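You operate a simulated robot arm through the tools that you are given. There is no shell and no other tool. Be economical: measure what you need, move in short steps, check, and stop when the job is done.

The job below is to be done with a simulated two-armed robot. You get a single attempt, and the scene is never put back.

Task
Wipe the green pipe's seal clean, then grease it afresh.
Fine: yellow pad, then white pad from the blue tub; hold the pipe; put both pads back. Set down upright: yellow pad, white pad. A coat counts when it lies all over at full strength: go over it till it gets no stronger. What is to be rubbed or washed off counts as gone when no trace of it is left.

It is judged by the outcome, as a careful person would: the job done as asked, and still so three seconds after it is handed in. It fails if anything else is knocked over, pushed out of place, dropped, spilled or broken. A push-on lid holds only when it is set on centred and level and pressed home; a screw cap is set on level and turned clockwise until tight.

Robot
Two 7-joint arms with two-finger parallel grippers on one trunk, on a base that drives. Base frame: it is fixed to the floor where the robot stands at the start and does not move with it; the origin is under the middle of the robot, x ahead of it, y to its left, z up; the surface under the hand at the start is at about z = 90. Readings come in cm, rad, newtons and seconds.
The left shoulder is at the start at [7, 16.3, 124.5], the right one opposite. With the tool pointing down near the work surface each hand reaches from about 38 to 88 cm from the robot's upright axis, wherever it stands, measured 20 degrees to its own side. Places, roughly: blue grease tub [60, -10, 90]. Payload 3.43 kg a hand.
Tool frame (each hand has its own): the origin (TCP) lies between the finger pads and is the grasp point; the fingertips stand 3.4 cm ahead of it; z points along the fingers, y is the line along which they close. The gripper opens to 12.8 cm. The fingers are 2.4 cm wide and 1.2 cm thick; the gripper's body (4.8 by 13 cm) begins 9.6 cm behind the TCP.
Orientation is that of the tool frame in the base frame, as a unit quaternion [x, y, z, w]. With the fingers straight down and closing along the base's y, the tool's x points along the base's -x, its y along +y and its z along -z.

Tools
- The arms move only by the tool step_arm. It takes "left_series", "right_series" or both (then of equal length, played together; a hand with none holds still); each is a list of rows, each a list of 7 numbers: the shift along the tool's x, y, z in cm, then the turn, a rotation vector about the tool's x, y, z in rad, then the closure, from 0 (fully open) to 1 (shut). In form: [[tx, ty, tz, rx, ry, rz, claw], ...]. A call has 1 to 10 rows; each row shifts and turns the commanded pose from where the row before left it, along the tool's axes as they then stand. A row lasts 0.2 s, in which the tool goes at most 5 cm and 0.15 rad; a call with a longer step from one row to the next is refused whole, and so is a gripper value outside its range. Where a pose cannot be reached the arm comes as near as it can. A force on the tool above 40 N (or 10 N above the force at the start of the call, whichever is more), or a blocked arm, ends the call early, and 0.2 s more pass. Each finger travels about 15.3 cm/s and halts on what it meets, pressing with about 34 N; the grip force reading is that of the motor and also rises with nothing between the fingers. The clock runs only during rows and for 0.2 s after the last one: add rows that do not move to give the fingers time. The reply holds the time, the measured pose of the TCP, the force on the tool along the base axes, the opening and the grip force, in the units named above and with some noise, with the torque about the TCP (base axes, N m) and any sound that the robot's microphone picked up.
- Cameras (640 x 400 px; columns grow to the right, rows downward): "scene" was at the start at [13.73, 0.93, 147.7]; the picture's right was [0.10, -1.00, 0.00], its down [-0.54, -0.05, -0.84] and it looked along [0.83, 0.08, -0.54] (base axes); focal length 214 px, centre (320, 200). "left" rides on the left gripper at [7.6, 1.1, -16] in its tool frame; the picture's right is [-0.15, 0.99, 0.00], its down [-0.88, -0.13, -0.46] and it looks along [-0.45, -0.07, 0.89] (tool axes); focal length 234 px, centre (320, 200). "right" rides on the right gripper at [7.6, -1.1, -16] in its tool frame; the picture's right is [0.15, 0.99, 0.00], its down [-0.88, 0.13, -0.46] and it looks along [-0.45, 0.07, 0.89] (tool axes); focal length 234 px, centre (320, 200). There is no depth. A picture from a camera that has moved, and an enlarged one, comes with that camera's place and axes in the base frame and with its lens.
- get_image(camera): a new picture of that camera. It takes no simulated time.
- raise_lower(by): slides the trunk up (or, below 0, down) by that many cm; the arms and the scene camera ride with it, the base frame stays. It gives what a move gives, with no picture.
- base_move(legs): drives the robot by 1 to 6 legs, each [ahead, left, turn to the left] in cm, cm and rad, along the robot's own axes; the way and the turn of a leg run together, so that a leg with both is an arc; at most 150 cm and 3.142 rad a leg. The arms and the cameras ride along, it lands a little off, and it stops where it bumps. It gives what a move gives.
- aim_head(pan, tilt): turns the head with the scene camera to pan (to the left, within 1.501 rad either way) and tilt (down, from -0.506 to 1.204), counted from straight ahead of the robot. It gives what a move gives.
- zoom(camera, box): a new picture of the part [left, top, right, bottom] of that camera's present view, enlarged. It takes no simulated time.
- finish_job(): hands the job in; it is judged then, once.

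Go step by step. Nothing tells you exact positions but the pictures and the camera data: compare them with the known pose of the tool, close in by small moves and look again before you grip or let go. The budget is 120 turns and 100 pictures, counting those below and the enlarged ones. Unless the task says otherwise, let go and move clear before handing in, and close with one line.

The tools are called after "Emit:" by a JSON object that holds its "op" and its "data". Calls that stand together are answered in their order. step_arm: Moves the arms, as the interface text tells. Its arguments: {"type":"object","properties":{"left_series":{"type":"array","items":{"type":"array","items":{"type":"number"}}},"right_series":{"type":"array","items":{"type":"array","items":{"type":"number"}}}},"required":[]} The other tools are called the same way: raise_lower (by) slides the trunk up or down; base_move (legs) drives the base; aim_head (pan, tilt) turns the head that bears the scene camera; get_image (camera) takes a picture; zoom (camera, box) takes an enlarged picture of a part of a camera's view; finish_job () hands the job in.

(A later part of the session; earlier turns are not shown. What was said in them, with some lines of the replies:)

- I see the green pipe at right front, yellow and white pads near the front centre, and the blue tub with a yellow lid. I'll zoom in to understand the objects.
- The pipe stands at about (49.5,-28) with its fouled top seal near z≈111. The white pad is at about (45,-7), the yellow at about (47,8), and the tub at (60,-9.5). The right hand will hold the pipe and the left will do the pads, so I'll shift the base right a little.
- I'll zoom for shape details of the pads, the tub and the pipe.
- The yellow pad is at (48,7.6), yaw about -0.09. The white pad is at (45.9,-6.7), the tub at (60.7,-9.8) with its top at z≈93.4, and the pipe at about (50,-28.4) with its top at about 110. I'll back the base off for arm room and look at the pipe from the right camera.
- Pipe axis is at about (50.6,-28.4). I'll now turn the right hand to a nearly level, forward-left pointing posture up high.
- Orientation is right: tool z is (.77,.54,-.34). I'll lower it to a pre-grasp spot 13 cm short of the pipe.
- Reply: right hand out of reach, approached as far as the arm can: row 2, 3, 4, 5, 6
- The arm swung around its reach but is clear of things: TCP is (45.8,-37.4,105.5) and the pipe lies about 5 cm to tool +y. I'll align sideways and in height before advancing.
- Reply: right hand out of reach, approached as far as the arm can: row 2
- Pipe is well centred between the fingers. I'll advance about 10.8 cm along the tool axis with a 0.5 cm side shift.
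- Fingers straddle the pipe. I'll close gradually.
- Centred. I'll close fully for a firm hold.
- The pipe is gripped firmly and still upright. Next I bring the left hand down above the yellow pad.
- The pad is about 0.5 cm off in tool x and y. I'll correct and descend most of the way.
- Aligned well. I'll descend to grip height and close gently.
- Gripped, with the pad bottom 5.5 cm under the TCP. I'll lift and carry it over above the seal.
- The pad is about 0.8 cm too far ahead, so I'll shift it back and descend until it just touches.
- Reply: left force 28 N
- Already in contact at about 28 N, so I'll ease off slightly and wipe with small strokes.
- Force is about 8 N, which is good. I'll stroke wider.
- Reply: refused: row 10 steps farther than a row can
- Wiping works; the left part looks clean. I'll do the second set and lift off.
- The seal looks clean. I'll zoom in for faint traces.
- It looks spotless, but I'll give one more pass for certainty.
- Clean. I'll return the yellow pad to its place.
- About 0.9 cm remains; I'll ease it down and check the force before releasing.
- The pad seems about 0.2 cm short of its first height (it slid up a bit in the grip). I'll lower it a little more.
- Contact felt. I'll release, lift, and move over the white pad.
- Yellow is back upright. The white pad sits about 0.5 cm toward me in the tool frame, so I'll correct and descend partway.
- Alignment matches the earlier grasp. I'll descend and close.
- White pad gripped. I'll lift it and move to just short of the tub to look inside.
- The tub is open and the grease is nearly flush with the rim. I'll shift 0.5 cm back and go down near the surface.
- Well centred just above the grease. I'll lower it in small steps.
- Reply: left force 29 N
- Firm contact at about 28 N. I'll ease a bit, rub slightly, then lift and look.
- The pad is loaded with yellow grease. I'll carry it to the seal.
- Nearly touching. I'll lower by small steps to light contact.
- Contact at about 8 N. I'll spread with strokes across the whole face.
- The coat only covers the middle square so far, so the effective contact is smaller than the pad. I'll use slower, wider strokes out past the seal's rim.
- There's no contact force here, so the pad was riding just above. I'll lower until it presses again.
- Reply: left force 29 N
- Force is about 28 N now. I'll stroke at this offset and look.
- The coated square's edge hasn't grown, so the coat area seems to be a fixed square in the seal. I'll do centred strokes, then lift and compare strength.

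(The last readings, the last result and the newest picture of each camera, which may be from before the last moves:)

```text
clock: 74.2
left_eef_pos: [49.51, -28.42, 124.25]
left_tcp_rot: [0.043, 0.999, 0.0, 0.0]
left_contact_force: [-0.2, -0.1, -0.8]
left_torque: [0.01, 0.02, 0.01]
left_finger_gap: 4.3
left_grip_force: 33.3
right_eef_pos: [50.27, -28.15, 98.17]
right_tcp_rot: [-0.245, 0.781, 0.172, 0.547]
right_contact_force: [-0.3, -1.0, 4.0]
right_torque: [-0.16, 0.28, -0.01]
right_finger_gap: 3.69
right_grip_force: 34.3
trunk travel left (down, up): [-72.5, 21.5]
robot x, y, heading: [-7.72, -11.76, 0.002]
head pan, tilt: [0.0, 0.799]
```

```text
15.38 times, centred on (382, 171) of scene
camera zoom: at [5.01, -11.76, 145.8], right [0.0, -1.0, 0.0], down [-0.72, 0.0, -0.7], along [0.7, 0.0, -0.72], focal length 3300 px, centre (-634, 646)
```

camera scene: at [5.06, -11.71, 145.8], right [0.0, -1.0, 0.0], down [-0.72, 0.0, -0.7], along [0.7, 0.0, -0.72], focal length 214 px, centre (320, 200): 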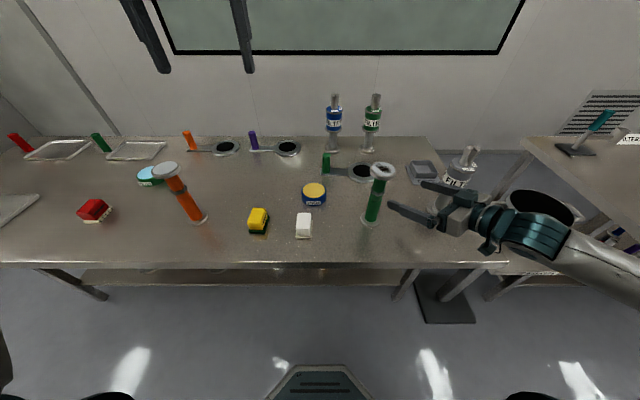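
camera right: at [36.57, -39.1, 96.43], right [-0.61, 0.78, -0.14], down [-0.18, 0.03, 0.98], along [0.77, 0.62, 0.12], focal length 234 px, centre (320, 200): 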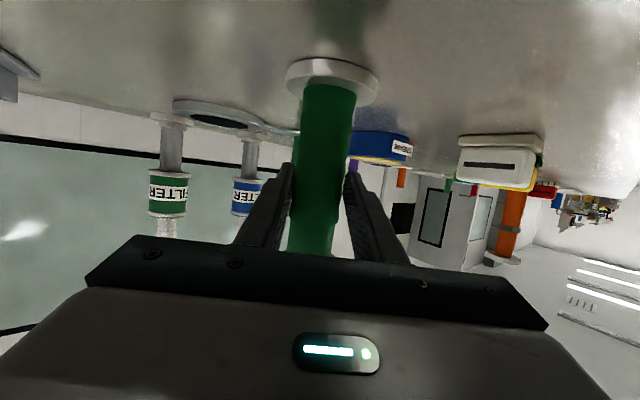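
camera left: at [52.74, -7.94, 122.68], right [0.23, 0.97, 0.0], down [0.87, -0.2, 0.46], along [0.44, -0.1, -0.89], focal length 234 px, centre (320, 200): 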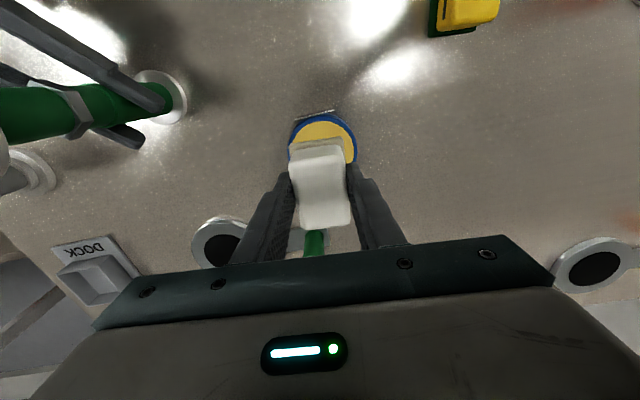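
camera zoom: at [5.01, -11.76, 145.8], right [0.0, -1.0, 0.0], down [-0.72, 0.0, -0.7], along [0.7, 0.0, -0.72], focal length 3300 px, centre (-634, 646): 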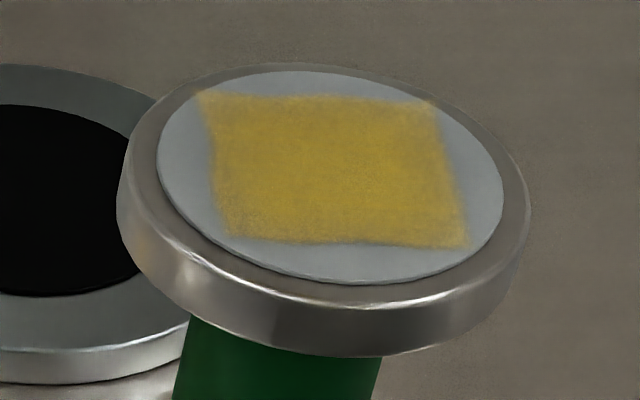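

It is a fixed square and got a bit stronger; the edges look slightly weaker. I'll press again and make many more passes.

Emit:
{"op": "step_arm", "data": {"left_series": [[-0.3, 0.2, 4, 0, 0, 0, 1], [0, 0, 4.05, 0, 0, 0, 1], [0, 1.2, 0, 0, 0, 0, 1], [1, 0, 0, 0, 0, 0, 1], [-2, 0, 0, 0, 0, 0, 1], [1, -1.2, 0, 0, 0, 0, 1], [0, -1.2, 0, 0, 0, 0, 1], [1, 0, 0, 0, 0, 0, 1], [-2, 0, 0, 0, 0, 0, 1], [1, 1.2, 0, 0, 0, 0, 1]]}}

Emit:
{"op": "step_arm", "data": {"left_series": [[0, 0, 0.1, 0, 0, 0, 1], [0, 1.2, 0, 0, 0, 0, 1], [1, 0, 0, 0, 0, 0, 1], [-2, 0, 0, 0, 0, 0, 1], [1, -1.2, 0, 0, 0, 0, 1], [0, -1.2, 0, 0, 0, 0, 1], [1, 0, 0, 0, 0, 0, 1], [-2, 0, 0, 0, 0, 0, 1], [1, 1.2, 0, 0, 0, 0, 1]]}}

```text
clock: 76.4
left_eef_pos: [49.99, -28.2, 116.16]
left_tcp_rot: [0.041, 0.999, -0.002, 0.001]
left_contact_force: [4.2, -4.3, 14.0]
left_torque: [-0.16, 0.15, 0.1]
left_finger_gap: 4.31
left_grip_force: 33.7
right_eef_pos: [50.19, -28.05, 98.14]
right_tcp_rot: [-0.246, 0.781, 0.171, 0.548]
right_contact_force: [1.0, 2.5, 0.1]
right_torque: [-0.22, -1.12, -0.23]
right_finger_gap: 3.69
right_grip_force: 33.9
trunk travel left (down, up): [-72.5, 21.5]
robot x, y, heading: [-8.0, -11.51, -0.002]
head pan, tilt: [0.0, 0.799]
```

```text
clock: 78.4
left_eef_pos: [49.99, -28.05, 116.13]
left_tcp_rot: [0.042, 0.999, -0.002, 0.001]
left_contact_force: [4.6, -5.6, 15.6]
left_torque: [-0.42, 0.13, 0.14]
left_finger_gap: 4.28
left_grip_force: 33.5
right_eef_pos: [50.15, -28.04, 98.08]
right_tcp_rot: [-0.247, 0.781, 0.173, 0.547]
right_contact_force: [-3.5, 2.4, -1.7]
right_torque: [-0.75, -0.92, -0.13]
right_finger_gap: 3.67
right_grip_force: 33.8
trunk travel left (down, up): [-72.5, 21.5]
robot x, y, heading: [-7.75, -11.83, -0.001]
head pan, tilt: [0.0, 0.799]
```

Emit:
{"op": "step_arm", "data": {"left_series": [[0, 1.2, 0, 0, 0, 0, 1], [1, 0, 0, 0, 0, 0, 1], [-2, 0, 0, 0, 0, 0, 1], [1, -1.2, 0, 0, 0, 0, 1], [0, -1.2, 0, 0, 0, 0, 1], [1, 0, 0, 0, 0, 0, 1], [-2, 0, 0, 0, 0, 0, 1], [1, 1.2, 0, 0, 0, 0, 1]]}}

Emit:
{"op": "step_arm", "data": {"left_series": [[0, 0, -4, 0, 0, 0, 1], [0, 0, -4, 0, 0, 0, 1], [0, 0, 0, 0, 0, 0, 1]]}}

Emit:
{"op": "zoom", "data": {"camera": "scene", "box": [368, 158, 396, 184]}}

```text
clock: 80.2
left_eef_pos: [49.98, -27.8, 116.05]
left_tcp_rot: [0.041, 0.999, -0.001, 0.0]
left_contact_force: [1.3, -0.6, 4.0]
left_torque: [-0.05, 0.0, 0.02]
left_finger_gap: 4.32
left_grip_force: 33.8
right_eef_pos: [50.42, -27.9, 98.22]
right_tcp_rot: [-0.247, 0.781, 0.172, 0.548]
right_contact_force: [-3.9, -0.2, 0.5]
right_torque: [-0.15, -0.04, 0.04]
right_finger_gap: 3.68
right_grip_force: 34.0
trunk travel left (down, up): [-72.5, 21.5]
robot x, y, heading: [-7.87, -12.29, -0.003]
head pan, tilt: [0.0, 0.799]
```

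```text
clock: 81.0
left_eef_pos: [50.06, -28.06, 124.16]
left_tcp_rot: [0.042, 0.999, 0.001, -0.001]
left_contact_force: [-0.1, 0.2, -0.4]
left_torque: [-0.01, 0.0, -0.02]
left_finger_gap: 4.31
left_grip_force: 34.2
right_eef_pos: [50.33, -28.07, 98.13]
right_tcp_rot: [-0.247, 0.781, 0.174, 0.547]
right_contact_force: [-0.8, -0.9, 1.8]
right_torque: [-0.18, 0.31, 0.03]
right_finger_gap: 3.69
right_grip_force: 33.9
trunk travel left (down, up): [-72.5, 21.5]
robot x, y, heading: [-8.02, -11.94, -0.005]
head pan, tilt: [0.0, 0.799]
```

```text
15.38 times, centred on (382, 171) of scene
camera zoom: at [5.03, -11.77, 145.8], right [0.0, -1.0, 0.0], down [-0.72, 0.0, -0.7], along [0.7, 0.0, -0.72], focal length 3300 px, centre (-634, 646)
```

zoom: 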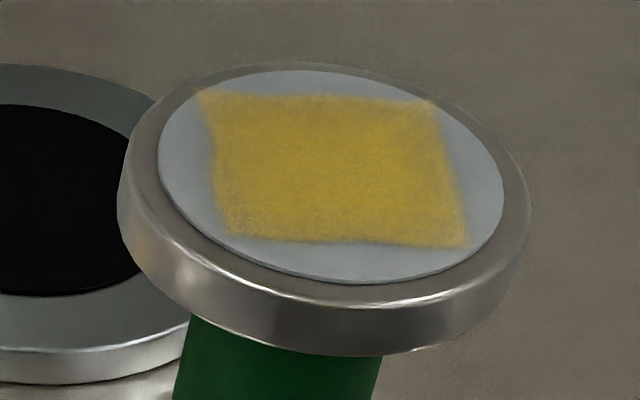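

No visible change from the last look, so it's at or near saturation. To be sure it isn't just pad depletion, I'll re-dip and go over it once more.

Emit:
{"op": "step_arm", "data": {"left_series": [[-1.6, 3.82, 0, 0, 0, 0, 1], [-1.6, 3.82, 0, 0, 0, 0, 1], [-1.6, 3.82, 0, 0, 0, 0, 1], [-1.6, 3.82, 0, 0, 0, 0, 1], [-1.6, 3.82, 0, 0, 0, 0, 1], [0, 0, 4.5, 0, 0, 0, 1], [0, 0, 4.5, 0, 0, 0, 1], [0, 0, 4.5, 0, 0, 0, 1], [0, 0, 4.5, 0, 0, 0, 1], [0, 0, 0, 0, 0, 0, 1]]}}

Emit:
{"op": "zoom", "data": {"camera": "scene", "box": [280, 150, 350, 220]}}

```text
clock: 83.2
left_eef_pos: [59.32, -9.91, 105.97]
left_tcp_rot: [0.042, 0.999, 0.0, 0.0]
left_contact_force: [-1.2, 0.5, -0.4]
left_torque: [0.01, 0.02, -0.02]
left_finger_gap: 4.29
left_grip_force: 34.3
right_eef_pos: [50.33, -28.01, 98.23]
right_tcp_rot: [-0.246, 0.781, 0.172, 0.547]
right_contact_force: [-0.6, 1.7, 3.9]
right_torque: [0.01, 0.07, -0.04]
right_finger_gap: 3.68
right_grip_force: 33.9
trunk travel left (down, up): [-72.5, 21.5]
robot x, y, heading: [-8.19, -11.83, 0.0]
head pan, tilt: [0.0, 0.799]
```

```text
5.71 times, centred on (315, 185) of scene
camera zoom: at [5.01, -11.7, 145.8], right [0.0, -1.0, 0.0], down [-0.72, 0.0, -0.7], along [0.7, 0.0, -0.72], focal length 1226 px, centre (349, 286)
```

zoom: 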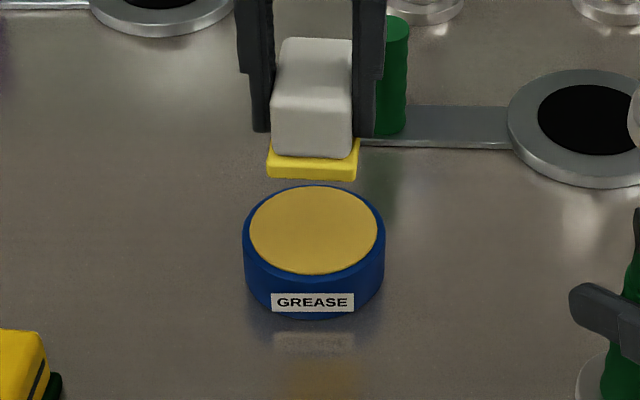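

Emit:
{"op": "step_arm", "data": {"left_series": [[-0.3, 0.1, 3, 0, 0, 0, 1], [0, 0, 3, 0, 0, 0, 1], [0, 0, 0.5, 0, 0, 0, 1], [0, 0, 0, 0, 0, 0, 1]]}}

Emit:
{"op": "step_arm", "data": {"left_series": [[0, 0, 0.25, 0, 0, 0, 1], [0, 0, 0, 0, 0, 0, 1]]}}

Emit:
{"op": "step_arm", "data": {"left_series": [[0, 0, 0.2, 0, 0, 0, 1], [0, 0, 0, 0, 0, 0, 1]]}}

```text
clock: 84.2
left_eef_pos: [59.83, -9.58, 99.47]
left_tcp_rot: [0.042, 0.999, 0.001, 0.0]
left_contact_force: [0.0, 0.7, -0.7]
left_torque: [0.0, 0.03, 0.02]
left_finger_gap: 4.3
left_grip_force: 33.7
right_eef_pos: [50.29, -28.02, 98.07]
right_tcp_rot: [-0.245, 0.781, 0.172, 0.548]
right_contact_force: [-1.6, 0.5, 4.7]
right_torque: [-0.03, 0.04, -0.03]
right_finger_gap: 3.67
right_grip_force: 34.2
trunk travel left (down, up): [-72.5, 21.5]
robot x, y, heading: [-8.14, -12.05, 0.002]
head pan, tilt: [0.0, 0.799]
```

```text
clock: 84.8
left_eef_pos: [59.87, -9.65, 99.28]
left_tcp_rot: [0.041, 0.999, 0.0, 0.001]
left_contact_force: [-0.5, -0.3, -0.9]
left_torque: [0.0, 0.0, 0.02]
left_finger_gap: 4.31
left_grip_force: 34.1
right_eef_pos: [50.29, -28.05, 98.15]
right_tcp_rot: [-0.245, 0.782, 0.172, 0.547]
right_contact_force: [-0.9, 0.9, 4.5]
right_torque: [0.01, 0.01, -0.03]
right_finger_gap: 3.66
right_grip_force: 34.1
trunk travel left (down, up): [-72.5, 21.5]
robot x, y, heading: [-7.8, -11.92, 0.0]
head pan, tilt: [0.0, 0.799]
```

```text
clock: 85.4
left_eef_pos: [59.75, -9.8, 98.98]
left_tcp_rot: [0.04, 0.999, 0.0, 0.0]
left_contact_force: [0.7, -0.1, 0.3]
left_torque: [0.02, -0.01, 0.05]
left_finger_gap: 4.28
left_grip_force: 33.8
right_eef_pos: [50.39, -28.0, 98.09]
right_tcp_rot: [-0.245, 0.781, 0.172, 0.548]
right_contact_force: [0.3, 1.0, 4.4]
right_torque: [0.03, 0.01, 0.05]
right_finger_gap: 3.68
right_grip_force: 34.4
trunk travel left (down, up): [-72.5, 21.5]
robot x, y, heading: [-8.06, -11.59, 0.001]
head pan, tilt: [0.0, 0.799]
```

Emit:
{"op": "step_arm", "data": {"left_series": [[0, 0, 0.15, 0, 0, 0, 1], [0, 0, 0, 0, 0, 0, 1]]}}

Emit:
{"op": "step_arm", "data": {"left_series": [[0, 0, 0.1, 0, 0, 0, 1], [0, 0, 0, 0, 0, 0, 1], [0, 0, 0, 0, 0, 0, 1], [0, 0, 0, 0, 0, 0, 1]]}}

```text
clock: 86.0
left_eef_pos: [59.84, -9.61, 98.91]
left_tcp_rot: [0.041, 0.999, 0.001, 0.0]
left_contact_force: [0.0, -0.4, -0.5]
left_torque: [0.0, 0.01, -0.02]
left_finger_gap: 4.33
left_grip_force: 33.9
right_eef_pos: [50.29, -28.08, 98.22]
right_tcp_rot: [-0.245, 0.782, 0.172, 0.547]
right_contact_force: [-0.2, 0.8, 3.4]
right_torque: [0.02, 0.0, -0.01]
right_finger_gap: 3.67
right_grip_force: 33.7
trunk travel left (down, up): [-72.5, 21.5]
robot x, y, heading: [-7.82, -11.81, -0.003]
head pan, tilt: [0.0, 0.799]
```

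```text
clock: 87.0
left_eef_pos: [59.68, -9.59, 98.87]
left_tcp_rot: [0.042, 0.999, 0.001, 0.0]
left_contact_force: [-0.1, 0.8, -1.7]
left_torque: [-0.02, 0.01, -0.01]
left_finger_gap: 4.28
left_grip_force: 33.8
right_eef_pos: [50.25, -27.95, 98.11]
right_tcp_rot: [-0.246, 0.781, 0.172, 0.548]
right_contact_force: [-1.2, 0.2, 5.0]
right_torque: [-0.01, 0.0, 0.0]
right_finger_gap: 3.7
right_grip_force: 34.3
trunk travel left (down, up): [-72.5, 21.5]
robot x, y, heading: [-7.98, -11.66, -0.003]
head pan, tilt: [0.0, 0.799]
```

Emit:
{"op": "step_arm", "data": {"left_series": [[0, 0, 0.12, 0, 0, 0, 1], [0, 0, 0, 0, 0, 0, 1]]}}

Emit:
{"op": "step_arm", "data": {"left_series": [[0, 0, 0.12, 0, 0, 0, 1], [0, 0, 0, 0, 0, 0, 1], [0, 0, 0, 0, 0, 0, 1]]}}

Emit:
{"op": "zoom", "data": {"camera": "scene", "box": [280, 150, 350, 220]}}

```text
clock: 87.6
left_eef_pos: [59.63, -9.69, 98.8]
left_tcp_rot: [0.042, 0.999, -0.001, 0.0]
left_contact_force: [-0.3, 0.9, 5.3]
left_torque: [0.11, 0.18, 0.03]
left_finger_gap: 4.28
left_grip_force: 34.4
right_eef_pos: [50.37, -28.04, 98.12]
right_tcp_rot: [-0.246, 0.781, 0.173, 0.548]
right_contact_force: [1.3, 1.2, 1.8]
right_torque: [0.11, -0.13, 0.0]
right_finger_gap: 3.67
right_grip_force: 34.1
trunk travel left (down, up): [-72.5, 21.5]
robot x, y, heading: [-7.48, -11.46, -0.003]
head pan, tilt: [0.0, 0.799]
```

```text
clock: 88.4
left_eef_pos: [59.69, -9.69, 98.72]
left_tcp_rot: [0.042, 0.999, -0.002, 0.001]
left_contact_force: [0.6, 0.1, 17.8]
left_torque: [0.15, 0.39, -0.04]
left_finger_gap: 4.28
left_grip_force: 33.3
right_eef_pos: [50.26, -28.05, 98.21]
right_tcp_rot: [-0.245, 0.781, 0.172, 0.548]
right_contact_force: [0.6, -0.4, -0.1]
right_torque: [-0.03, -0.06, -0.03]
right_finger_gap: 3.65
right_grip_force: 33.8
trunk travel left (down, up): [-72.5, 21.5]
robot x, y, heading: [-7.93, -11.79, -0.003]
head pan, tilt: [0.0, 0.799]
```

```text
5.71 times, centred on (315, 185) of scene
camera zoom: at [4.88, -11.75, 145.82], right [0.0, -1.0, 0.0], down [-0.72, 0.0, -0.7], along [0.7, 0.0, -0.72], focal length 1226 px, centre (349, 286)
```

zoom: 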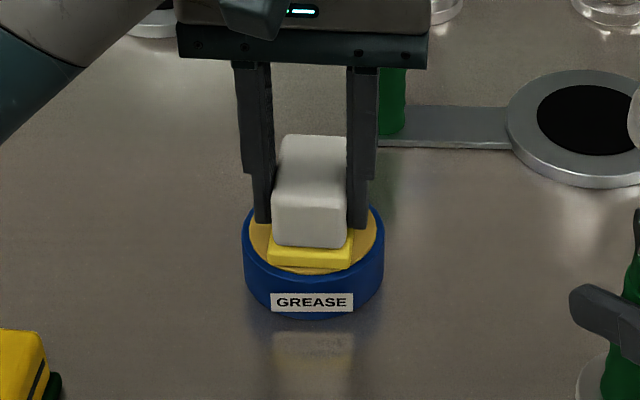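

Dipped again. I'll lift and return to the seal.

Emit:
{"op": "step_arm", "data": {"left_series": [[0, 0, -1, 0, 0, 0, 1], [0, 0, -4.9, 0, 0, 0, 1], [0, 0, -4.9, 0, 0, 0, 1], [0, 0, -4.9, 0, 0, 0, 1], [0, 0, -4.9, 0, 0, 0, 1], [0, 0, -4.9, 0, 0, 0, 1], [0, 0, 0, 0, 0, 0, 1]]}}

Emit:
{"op": "step_arm", "data": {"left_series": [[1.62, -3.83, 0, 0, 0, 0, 1], [1.62, -3.83, 0, 0, 0, 0, 1], [1.62, -3.83, 0, 0, 0, 0, 1], [1.62, -3.83, 0, 0, 0, 0, 1], [1.62, -3.83, 0, 0, 0, 0, 1], [0, 0, 0, 0, 0, 0, 1], [0, 0, 4, 0, 0, 0, 1], [0, 0, 3.7, 0, 0, 0, 1], [0, 0, 0, 0, 0, 0, 1]]}}

Emit:
{"op": "zoom", "data": {"camera": "scene", "box": [340, 130, 420, 210]}}

```text
clock: 90.0
left_eef_pos: [59.58, -9.74, 123.98]
left_tcp_rot: [0.041, 0.999, 0.0, -0.001]
left_contact_force: [0.6, 0.3, 0.7]
left_torque: [-0.04, 0.02, -0.02]
left_finger_gap: 4.31
left_grip_force: 34.0
right_eef_pos: [50.18, -28.14, 98.17]
right_tcp_rot: [-0.245, 0.781, 0.172, 0.548]
right_contact_force: [-3.2, -1.5, 3.9]
right_torque: [-0.13, 0.13, 0.02]
right_finger_gap: 3.69
right_grip_force: 34.3
trunk travel left (down, up): [-72.5, 21.5]
robot x, y, heading: [-7.63, -11.68, -0.002]
head pan, tilt: [0.0, 0.799]
```

```text
clock: 92.0
left_eef_pos: [50.16, -27.96, 116.35]
left_tcp_rot: [0.041, 0.999, 0.0, 0.0]
left_contact_force: [0.0, 0.6, -0.8]
left_torque: [0.0, 0.01, 0.0]
left_finger_gap: 4.31
left_grip_force: 33.9
right_eef_pos: [50.32, -28.0, 98.25]
right_tcp_rot: [-0.244, 0.782, 0.171, 0.548]
right_contact_force: [0.2, -0.7, 5.0]
right_torque: [-0.09, 0.03, -0.11]
right_finger_gap: 3.71
right_grip_force: 33.6
trunk travel left (down, up): [-72.5, 21.5]
robot x, y, heading: [-7.98, -11.31, 0.003]
head pan, tilt: [0.0, 0.799]
```

```text
5.00 times, centred on (380, 170) of scene
camera zoom: at [5.0, -11.75, 145.8], right [0.0, -1.0, 0.0], down [-0.72, 0.0, -0.7], along [0.7, 0.0, -0.72], focal length 1072 px, centre (20, 350)
```

zoom: 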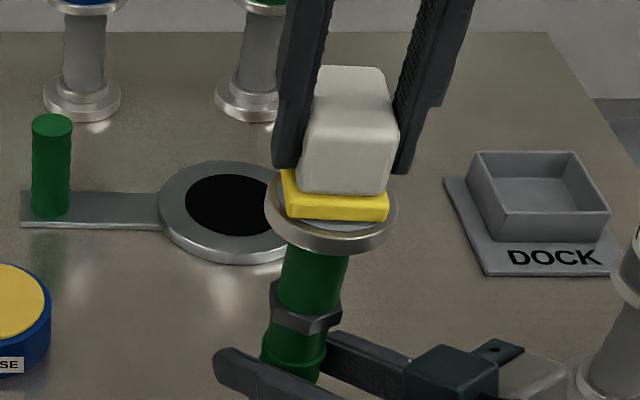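

Emit:
{"op": "step_arm", "data": {"left_series": [[0, 0, 0.25, 0, 0, 0, 1], [0, 0, 0, 0, 0, 0, 1]]}}

Emit:
{"op": "step_arm", "data": {"left_series": [[0, 0, 0.15, 0, 0, 0, 1], [0, 0, 0, 0, 0, 0, 1]]}}

```text
clock: 92.6
left_eef_pos: [50.11, -28.07, 116.11]
left_tcp_rot: [0.042, 0.999, 0.0, 0.0]
left_contact_force: [0.4, 0.5, -0.5]
left_torque: [0.01, 0.0, -0.05]
left_finger_gap: 4.28
left_grip_force: 33.9
right_eef_pos: [50.27, -28.06, 98.2]
right_tcp_rot: [-0.246, 0.781, 0.172, 0.547]
right_contact_force: [-0.5, -0.9, 4.8]
right_torque: [-0.05, 0.01, -0.04]
right_finger_gap: 3.67
right_grip_force: 34.5
trunk travel left (down, up): [-72.5, 21.5]
robot x, y, heading: [-7.76, -11.95, 0.003]
head pan, tilt: [0.0, 0.799]
```

```text
clock: 93.2
left_eef_pos: [50.09, -27.97, 116.14]
left_tcp_rot: [0.042, 0.999, -0.001, 0.0]
left_contact_force: [1.0, 0.1, 8.7]
left_torque: [0.01, 0.14, 0.0]
left_finger_gap: 4.32
left_grip_force: 34.0
right_eef_pos: [50.29, -28.04, 98.1]
right_tcp_rot: [-0.246, 0.781, 0.173, 0.548]
right_contact_force: [2.0, -1.5, 1.9]
right_torque: [0.07, -0.36, -0.01]
right_finger_gap: 3.69
right_grip_force: 33.9
trunk travel left (down, up): [-72.5, 21.5]
robot x, y, heading: [-7.83, -11.53, 0.003]
head pan, tilt: [0.0, 0.799]
```

Contact again; I'll make two more rounds over all edges, then look.

Emit:
{"op": "step_arm", "data": {"left_series": [[0, 1.5, 0.07, 0, 0, 0, 1], [1.3, 0, 0, 0, 0, 0, 1], [-2, 0, 0, 0, 0, 0, 1], [0.7, -1.5, 0, 0, 0, 0, 1], [0, -1.5, 0, 0, 0, 0, 1], [1.3, 0, 0, 0, 0, 0, 1], [-2, 0, 0, 0, 0, 0, 1], [0.7, 1.5, 0, 0, 0, 0, 1], [1.3, 0, 0, 0, 0, 0, 1], [-1.3, 0, 0, 0, 0, 0, 1]]}}

Emit:
{"op": "step_arm", "data": {"left_series": [[0, 1.2, 0.07, 0, 0, 0, 1], [1, 0, 0, 0, 0, 0, 1], [0, -1.2, 0, 0, 0, 0, 1], [0, -1.2, 0, 0, 0, 0, 1], [-1, 0, 0, 0, 0, 0, 1], [-0.7, 0, 0, 0, 0, 0, 1], [0, 2.4, 0, 0, 0, 0, 1], [0.7, -1.2, 0, 0, 0, 0, 1], [0, 0, -4, 0, 0, 0, 1], [0, 0, -4, 0, 0, 0, 1]]}}

Emit:
{"op": "zoom", "data": {"camera": "scene", "box": [368, 158, 396, 184]}}

```text
clock: 95.4
left_eef_pos: [49.98, -27.9, 115.8]
left_tcp_rot: [0.043, 0.999, 0.0, -0.001]
left_contact_force: [-5.5, 0.7, 11.3]
left_torque: [0.06, 0.5, 0.0]
left_finger_gap: 4.3
left_grip_force: 34.2
right_eef_pos: [50.21, -28.02, 98.15]
right_tcp_rot: [-0.245, 0.781, 0.173, 0.548]
right_contact_force: [2.1, -0.7, 0.5]
right_torque: [0.32, 0.74, 0.07]
right_finger_gap: 3.7
right_grip_force: 33.9
trunk travel left (down, up): [-72.5, 21.5]
robot x, y, heading: [-8.03, -11.35, 0.002]
head pan, tilt: [0.0, 0.799]
```

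```text
clock: 97.6
left_eef_pos: [50.23, -28.32, 123.91]
left_tcp_rot: [0.043, 0.999, 0.0, 0.0]
left_contact_force: [-0.3, -0.6, -0.6]
left_torque: [0.01, 0.03, 0.01]
left_finger_gap: 4.27
left_grip_force: 34.2
right_eef_pos: [50.22, -27.99, 98.11]
right_tcp_rot: [-0.245, 0.78, 0.173, 0.549]
right_contact_force: [-1.6, 1.1, 0.7]
right_torque: [-0.04, 0.06, -0.06]
right_finger_gap: 3.67
right_grip_force: 33.9
trunk travel left (down, up): [-72.5, 21.5]
robot x, y, heading: [-7.87, -11.94, 0.001]
head pan, tilt: [0.0, 0.799]
```

```text
15.38 times, centred on (382, 171) of scene
camera zoom: at [4.95, -11.78, 145.79], right [0.0, -1.0, 0.0], down [-0.72, 0.0, -0.7], along [0.7, 0.0, -0.72], focal length 3300 px, centre (-634, 646)
```

zoom: 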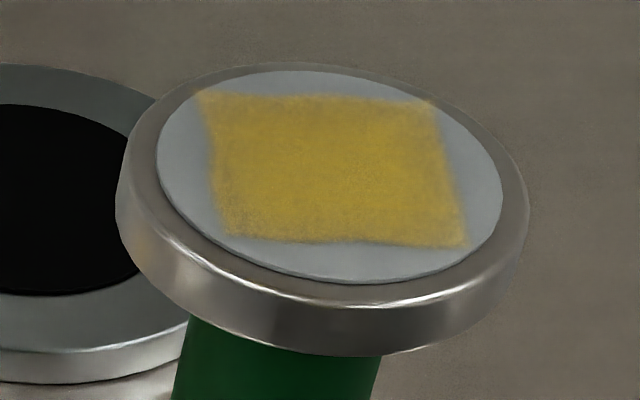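

The coat is unchanged even after a fresh dip, so it's at full strength. I'll return the white pad to its place.

Emit:
{"op": "step_arm", "data": {"left_series": [[1.33, 4.16, 0, 0, 0, 0, 1], [1.33, 4.16, 0, 0, 0, 0, 1], [1.33, 4.16, 0, 0, 0, 0, 1], [1.33, 4.16, 0, 0, 0, 0, 1], [1.33, 4.16, 0, 0, 0, 0, 1], [0, 0, 0, 0, 0, 0, 1], [0, 0, 4.8, 0, 0, 0, 1], [0, 0, 4.8, 0, 0, 0, 1], [0, 0, 4.8, 0, 0, 0, 1], [0, 0, 4.8, 0, 0, 0, 1]]}}

Emit:
{"op": "step_arm", "data": {"left_series": [[0, 0, 4, 0, 0, 0, 1], [0, 0, 3.5, 0, 0, 0, 1], [0, 0, 0.9, 0, 0, 0, 1], [0, 0, 0, 0, 0, 0, 1]]}}

Emit:
{"op": "zoom", "data": {"camera": "scene", "box": [260, 160, 360, 260]}}

```text
clock: 99.8
left_eef_pos: [45.24, -6.98, 104.42]
left_tcp_rot: [0.041, 0.999, 0.0, 0.0]
left_contact_force: [0.1, -0.5, -1.8]
left_torque: [0.03, 0.02, -0.02]
left_finger_gap: 4.29
left_grip_force: 34.0
right_eef_pos: [50.38, -27.98, 98.09]
right_tcp_rot: [-0.246, 0.781, 0.172, 0.548]
right_contact_force: [1.5, 1.3, 3.6]
right_torque: [0.25, -0.26, -0.05]
right_finger_gap: 3.66
right_grip_force: 33.7
trunk travel left (down, up): [-72.5, 21.5]
robot x, y, heading: [-7.94, -11.6, 0.001]
head pan, tilt: [0.0, 0.799]
```

```text
clock: 100.8
left_eef_pos: [45.15, -6.83, 96.03]
left_tcp_rot: [0.043, 0.999, 0.0, 0.0]
left_contact_force: [0.0, 0.6, -1.2]
left_torque: [0.02, -0.03, 0.0]
left_finger_gap: 4.31
left_grip_force: 34.0
right_eef_pos: [50.2, -28.06, 98.11]
right_tcp_rot: [-0.245, 0.781, 0.172, 0.548]
right_contact_force: [-1.7, -0.1, 4.2]
right_torque: [0.03, -0.05, 0.01]
right_finger_gap: 3.65
right_grip_force: 33.2
trunk travel left (down, up): [-72.5, 21.5]
robot x, y, heading: [-7.68, -12.01, 0.001]
head pan, tilt: [0.0, 0.799]
```

```text
4.00 times, centred on (310, 210) of scene
camera zoom: at [5.0, -11.75, 145.8], right [0.0, -1.0, 0.0], down [-0.72, 0.0, -0.7], along [0.7, 0.0, -0.72], focal length 858 px, centre (360, 160)
```

zoom: 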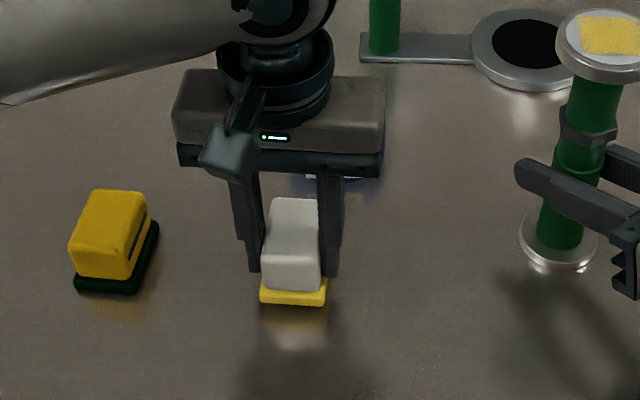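

Emit:
{"op": "step_arm", "data": {"left_series": [[0, 0, 0.4, 0, 0, 0, 1], [0, 0, 0.25, 0, 0, 0, 1], [0, 0, 0, 0, 0, 0, 1]]}}

Emit:
{"op": "step_arm", "data": {"left_series": [[0, 0, 0.15, 0, 0, 0, 1], [0, 0, 0, 0, 0, 0, 1]]}}

Emit:
{"op": "step_arm", "data": {"left_series": [[0, 0, 0.1, 0, 0, 0, 1], [0, 0, 0, 0, 0, 0, 1]]}}

```text
clock: 101.6
left_eef_pos: [45.17, -6.73, 95.59]
left_tcp_rot: [0.04, 0.999, 0.0, 0.0]
left_contact_force: [-0.5, 0.0, 0.3]
left_torque: [0.0, 0.0, 0.04]
left_finger_gap: 4.31
left_grip_force: 33.9
right_eef_pos: [50.23, -28.08, 98.16]
right_tcp_rot: [-0.246, 0.781, 0.173, 0.548]
right_contact_force: [0.0, -0.2, 3.7]
right_torque: [-0.03, -0.03, 0.01]
right_finger_gap: 3.67
right_grip_force: 34.1
trunk travel left (down, up): [-72.5, 21.5]
robot x, y, heading: [-7.77, -11.74, 0.002]
head pan, tilt: [0.0, 0.799]
```

```text
clock: 102.2
left_eef_pos: [45.23, -6.73, 95.44]
left_tcp_rot: [0.041, 0.999, 0.0, 0.0]
left_contact_force: [-0.5, -0.8, 0.1]
left_torque: [0.01, 0.02, 0.0]
left_finger_gap: 4.3
left_grip_force: 34.4
right_eef_pos: [50.25, -28.02, 98.16]
right_tcp_rot: [-0.246, 0.781, 0.172, 0.547]
right_contact_force: [-0.1, -2.0, 3.9]
right_torque: [-0.01, -0.04, -0.03]
right_finger_gap: 3.67
right_grip_force: 34.1
trunk travel left (down, up): [-72.5, 21.5]
robot x, y, heading: [-7.7, -12.22, 0.002]
head pan, tilt: [0.0, 0.799]
```

```text
clock: 102.8
left_eef_pos: [45.13, -6.69, 95.35]
left_tcp_rot: [0.041, 0.999, 0.0, 0.0]
left_contact_force: [0.0, -0.1, -0.3]
left_torque: [0.0, 0.0, 0.02]
left_finger_gap: 4.28
left_grip_force: 34.0
right_eef_pos: [50.39, -28.14, 98.27]
right_tcp_rot: [-0.246, 0.78, 0.173, 0.549]
right_contact_force: [0.2, -1.1, 4.7]
right_torque: [0.01, -0.04, 0.01]
right_finger_gap: 3.67
right_grip_force: 34.0
trunk travel left (down, up): [-72.5, 21.5]
robot x, y, heading: [-7.95, -11.52, 0.001]
head pan, tilt: [0.0, 0.799]
```

Emit:
{"op": "step_arm", "data": {"left_series": [[0, 0, 0.15, 0, 0, 0, 1], [0, 0, 0, 0, 0, 0, 1]]}}

Emit:
{"op": "step_arm", "data": {"left_series": [[0, 0, 0.12, 0, 0, 0, 1], [0, 0, 0, 0, 0, 0, 1]]}}

Emit:
{"op": "zoom", "data": {"camera": "scene", "box": [260, 160, 360, 260]}}

```text
clock: 103.4
left_eef_pos: [45.29, -6.82, 95.23]
left_tcp_rot: [0.041, 0.999, 0.0, 0.001]
left_contact_force: [0.5, 0.3, 0.1]
left_torque: [0.0, 0.03, -0.01]
left_finger_gap: 4.3
left_grip_force: 34.0
right_eef_pos: [50.39, -28.16, 98.3]
right_tcp_rot: [-0.246, 0.781, 0.173, 0.548]
right_contact_force: [-1.0, -0.5, 4.6]
right_torque: [0.02, -0.01, 0.0]
right_finger_gap: 3.69
right_grip_force: 33.5
trunk travel left (down, up): [-72.5, 21.5]
robot x, y, heading: [-7.89, -11.89, 0.0]
head pan, tilt: [0.0, 0.799]
```

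```text
clock: 104.0
left_eef_pos: [45.21, -6.77, 95.02]
left_tcp_rot: [0.041, 0.999, 0.0, 0.0]
left_contact_force: [0.2, -0.2, -0.7]
left_torque: [0.0, 0.03, 0.0]
left_finger_gap: 4.29
left_grip_force: 33.8
right_eef_pos: [50.2, -28.08, 98.24]
right_tcp_rot: [-0.246, 0.781, 0.173, 0.548]
right_contact_force: [0.0, -0.7, 4.5]
right_torque: [-0.02, 0.02, 0.0]
right_finger_gap: 3.67
right_grip_force: 33.8
trunk travel left (down, up): [-72.5, 21.5]
robot x, y, heading: [-8.39, -11.93, 0.001]
head pan, tilt: [0.0, 0.799]
```

```text
4.00 times, centred on (310, 210) of scene
camera zoom: at [5.0, -11.74, 145.8], right [0.0, -1.0, 0.0], down [-0.72, 0.0, -0.7], along [0.7, 0.0, -0.72], focal length 858 px, centre (360, 160)
```

zoom: 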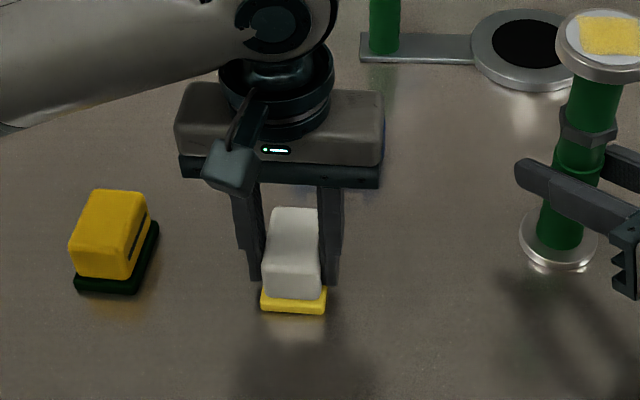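

Emit:
{"op": "step_arm", "data": {"left_series": [[0, 0, 0.12, 0, 0, 0, 1], [0, 0, 0, 0, 0, 0, 1]]}}

Emit:
{"op": "step_arm", "data": {"left_series": [[0, 0, 0.1, 0, 0, 0, 1], [0, 0, 0, 0, 0, 0, 1]]}}

```text
clock: 104.6
left_eef_pos: [45.18, -6.67, 94.89]
left_tcp_rot: [0.042, 0.999, 0.0, 0.0]
left_contact_force: [-0.1, 0.1, 1.9]
left_torque: [0.03, 0.05, -0.07]
left_finger_gap: 4.3
left_grip_force: 34.1
right_eef_pos: [50.37, -28.12, 98.1]
right_tcp_rot: [-0.246, 0.781, 0.173, 0.548]
right_contact_force: [-0.2, -1.6, 4.5]
right_torque: [-0.01, -0.07, -0.01]
right_finger_gap: 3.69
right_grip_force: 34.4
trunk travel left (down, up): [-72.5, 21.5]
robot x, y, heading: [-7.88, -11.86, -0.002]
head pan, tilt: [0.0, 0.799]
```

```text
clock: 105.2
left_eef_pos: [45.13, -6.72, 94.96]
left_tcp_rot: [0.041, 0.999, 0.0, 0.001]
left_contact_force: [-2.0, -0.1, 14.4]
left_torque: [0.09, 0.53, -0.02]
left_finger_gap: 4.3
left_grip_force: 33.9
right_eef_pos: [50.27, -28.08, 98.18]
right_tcp_rot: [-0.246, 0.781, 0.172, 0.547]
right_contact_force: [2.1, -0.2, -0.7]
right_torque: [0.08, -0.12, -0.04]
right_finger_gap: 3.66
right_grip_force: 33.9
trunk travel left (down, up): [-72.5, 21.5]
robot x, y, heading: [-7.86, -11.57, 0.004]
head pan, tilt: [0.0, 0.799]
```

On the table at 14 N. I'll release the white pad and lift the left hand away.

Emit:
{"op": "step_arm", "data": {"left_series": [[0, 0, 0, 0, 0, 0, 0.6], [0, 0, 0, 0, 0, 0, 0.4], [0, 0, 0, 0, 0, 0, 0.3], [0, 0, -3, 0, 0, 0, 0.3], [0, 0, -4.5, 0, 0, 0, 0.3], [0, 0, -4.5, 0, 0, 0, 0.3], [0, 0, -4.5, 0, 0, 0, 0.3], [0, 0, -4.5, 0, 0, 0, 0.3], [0, 4, 0, 0, 0, 0, 0.3], [0, 4, 0, 0, 0, 0, 0.3]]}}

Emit:
{"op": "step_arm", "data": {"right_series": [[0, 0, 0, 0, 0, 0, 0.69], [0, 0, 0, 0, 0, 0, 0.66], [0, 0, 0, 0, 0, 0, 0.6], [0, 0, 0, 0, 0, 0, 0.45], [0, 0, 0, 0, 0, 0, 0.2], [0, 0, 0, 0, 0, 0, 0.2]]}}

Emit:
{"op": "get_image", "data": {"camera": "right"}}

Emit:
{"op": "get_image", "data": {"camera": "scene"}}

```text
clock: 107.4
left_eef_pos: [45.81, 1.06, 115.87]
left_tcp_rot: [0.042, 0.999, -0.002, -0.001]
left_contact_force: [-0.4, 0.2, -0.5]
left_torque: [0.0, -0.02, -0.01]
left_finger_gap: 8.94
left_grip_force: 0.1
right_eef_pos: [50.3, -27.97, 98.07]
right_tcp_rot: [-0.244, 0.781, 0.171, 0.549]
right_contact_force: [1.7, 1.2, 2.4]
right_torque: [0.24, -0.2, -0.07]
right_finger_gap: 3.66
right_grip_force: 33.3
trunk travel left (down, up): [-72.5, 21.5]
robot x, y, heading: [-7.74, -11.63, 0.0]
head pan, tilt: [0.0, 0.799]
```

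```text
clock: 108.8
left_eef_pos: [45.83, 0.93, 115.9]
left_tcp_rot: [0.041, 0.999, 0.0, 0.001]
left_contact_force: [0.5, -0.3, 0.3]
left_torque: [0.0, 0.04, 0.0]
left_finger_gap: 8.94
left_grip_force: 0.0
right_eef_pos: [50.32, -28.08, 98.12]
right_tcp_rot: [-0.245, 0.781, 0.172, 0.548]
right_contact_force: [0.1, -0.4, 0.9]
right_torque: [0.02, 0.02, 0.03]
right_finger_gap: 10.25
right_grip_force: 0.1
trunk travel left (down, up): [-72.5, 21.5]
robot x, y, heading: [-7.82, -11.71, -0.001]
head pan, tilt: [0.0, 0.799]
```

```text
38 pictures are left
camera right: at [36.56, -39.1, 96.44], right [-0.61, 0.78, -0.14], down [-0.18, 0.03, 0.98], along [0.77, 0.62, 0.12], focal length 234 px, centre (320, 200)
```

right: 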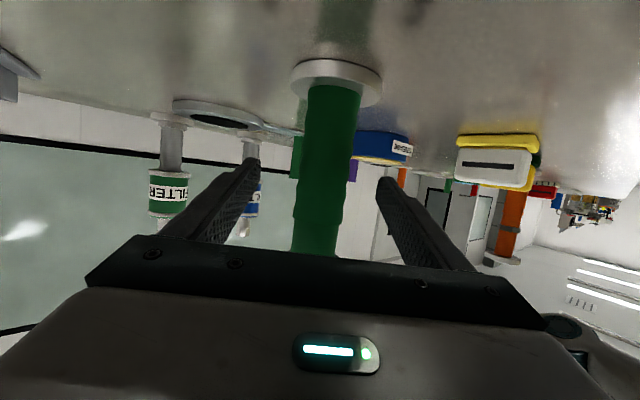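

```text
37 pictures are left
camera scene: at [5.05, -11.74, 145.79], right [0.0, -1.0, 0.0], down [-0.72, 0.0, -0.7], along [0.7, 0.0, -0.72], focal length 214 px, centre (320, 200)
```

scene: 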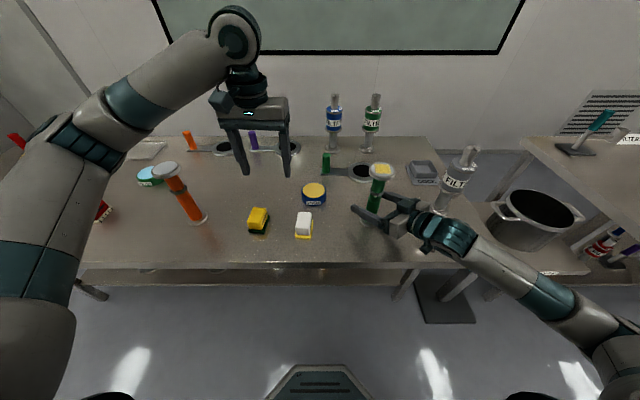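

The pipe stands free. I'll withdraw the right hand straight back.

Emit:
{"op": "step_arm", "data": {"right_series": [[0, 0, -2, 0, 0, 0, 0.2], [0, 0, -3, 0, 0, 0, 0.2], [0, 0, -3, 0, 0, 0, 0.2], [0, 0, -2.5, 0, 0, 0, 0.2], [0, 0, 0, 0, 0, 0, 0.2]]}}

Emit:
{"op": "zoom", "data": {"camera": "scene", "box": [220, 130, 500, 270]}}

Emit:
{"op": "zoom", "data": {"camera": "scene", "box": [368, 158, 396, 184]}}

```text
clock: 110.0
left_eef_pos: [45.89, 1.01, 115.85]
left_tcp_rot: [0.041, 0.999, 0.0, 0.0]
left_contact_force: [0.6, -0.2, -0.3]
left_torque: [0.03, 0.01, 0.01]
left_finger_gap: 8.95
left_grip_force: 0.0
right_eef_pos: [42.75, -33.56, 101.43]
right_tcp_rot: [-0.246, 0.781, 0.173, 0.548]
right_contact_force: [-0.9, 0.3, -1.0]
right_torque: [0.0, 0.02, 0.01]
right_finger_gap: 10.28
right_grip_force: 0.0
right hand out of reach, approached as far as the arm can: row 4
trunk travel left (down, up): [-72.5, 21.5]
robot x, y, heading: [-8.0, -11.86, -0.0]
head pan, tilt: [0.0, 0.799]
```

```text
2.29 times, centred on (360, 200) of scene
camera zoom: at [5.12, -11.72, 145.79], right [0.0, -1.0, 0.0], down [-0.72, 0.0, -0.7], along [0.7, 0.0, -0.72], focal length 490 px, centre (229, 200)
```

zoom: 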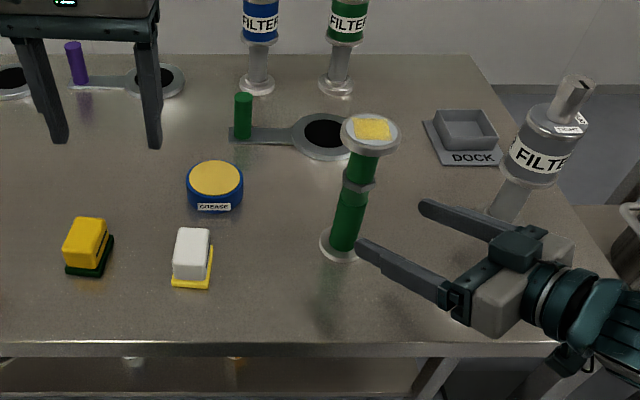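

```text
15.38 times, centred on (382, 171) of scene
camera zoom: at [5.12, -11.72, 145.79], right [0.0, -1.0, 0.0], down [-0.72, 0.0, -0.7], along [0.7, 0.0, -0.72], focal length 3300 px, centre (-634, 646)
```

zoom: 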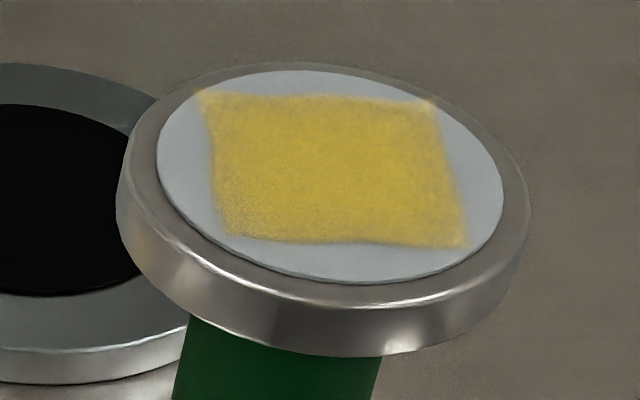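

The seal is evenly greased, both pads stand upright in place, the pipe is standing, and both hands are clear. I'll hand it in.

Emit:
{"op": "finish_job", "data": {}}

```text
The job is handed in.
```

I wiped the green pipe's seal clean with the yellow pad and greased it afresh with the white pad from the blue tub. The grease covers a square in the middle of the seal; the outer edge of the white face stayed bare even with wider strokes. It got no stronger after a second dip. The pipe was held throughout and still stands, and both pads are back upright in their places.
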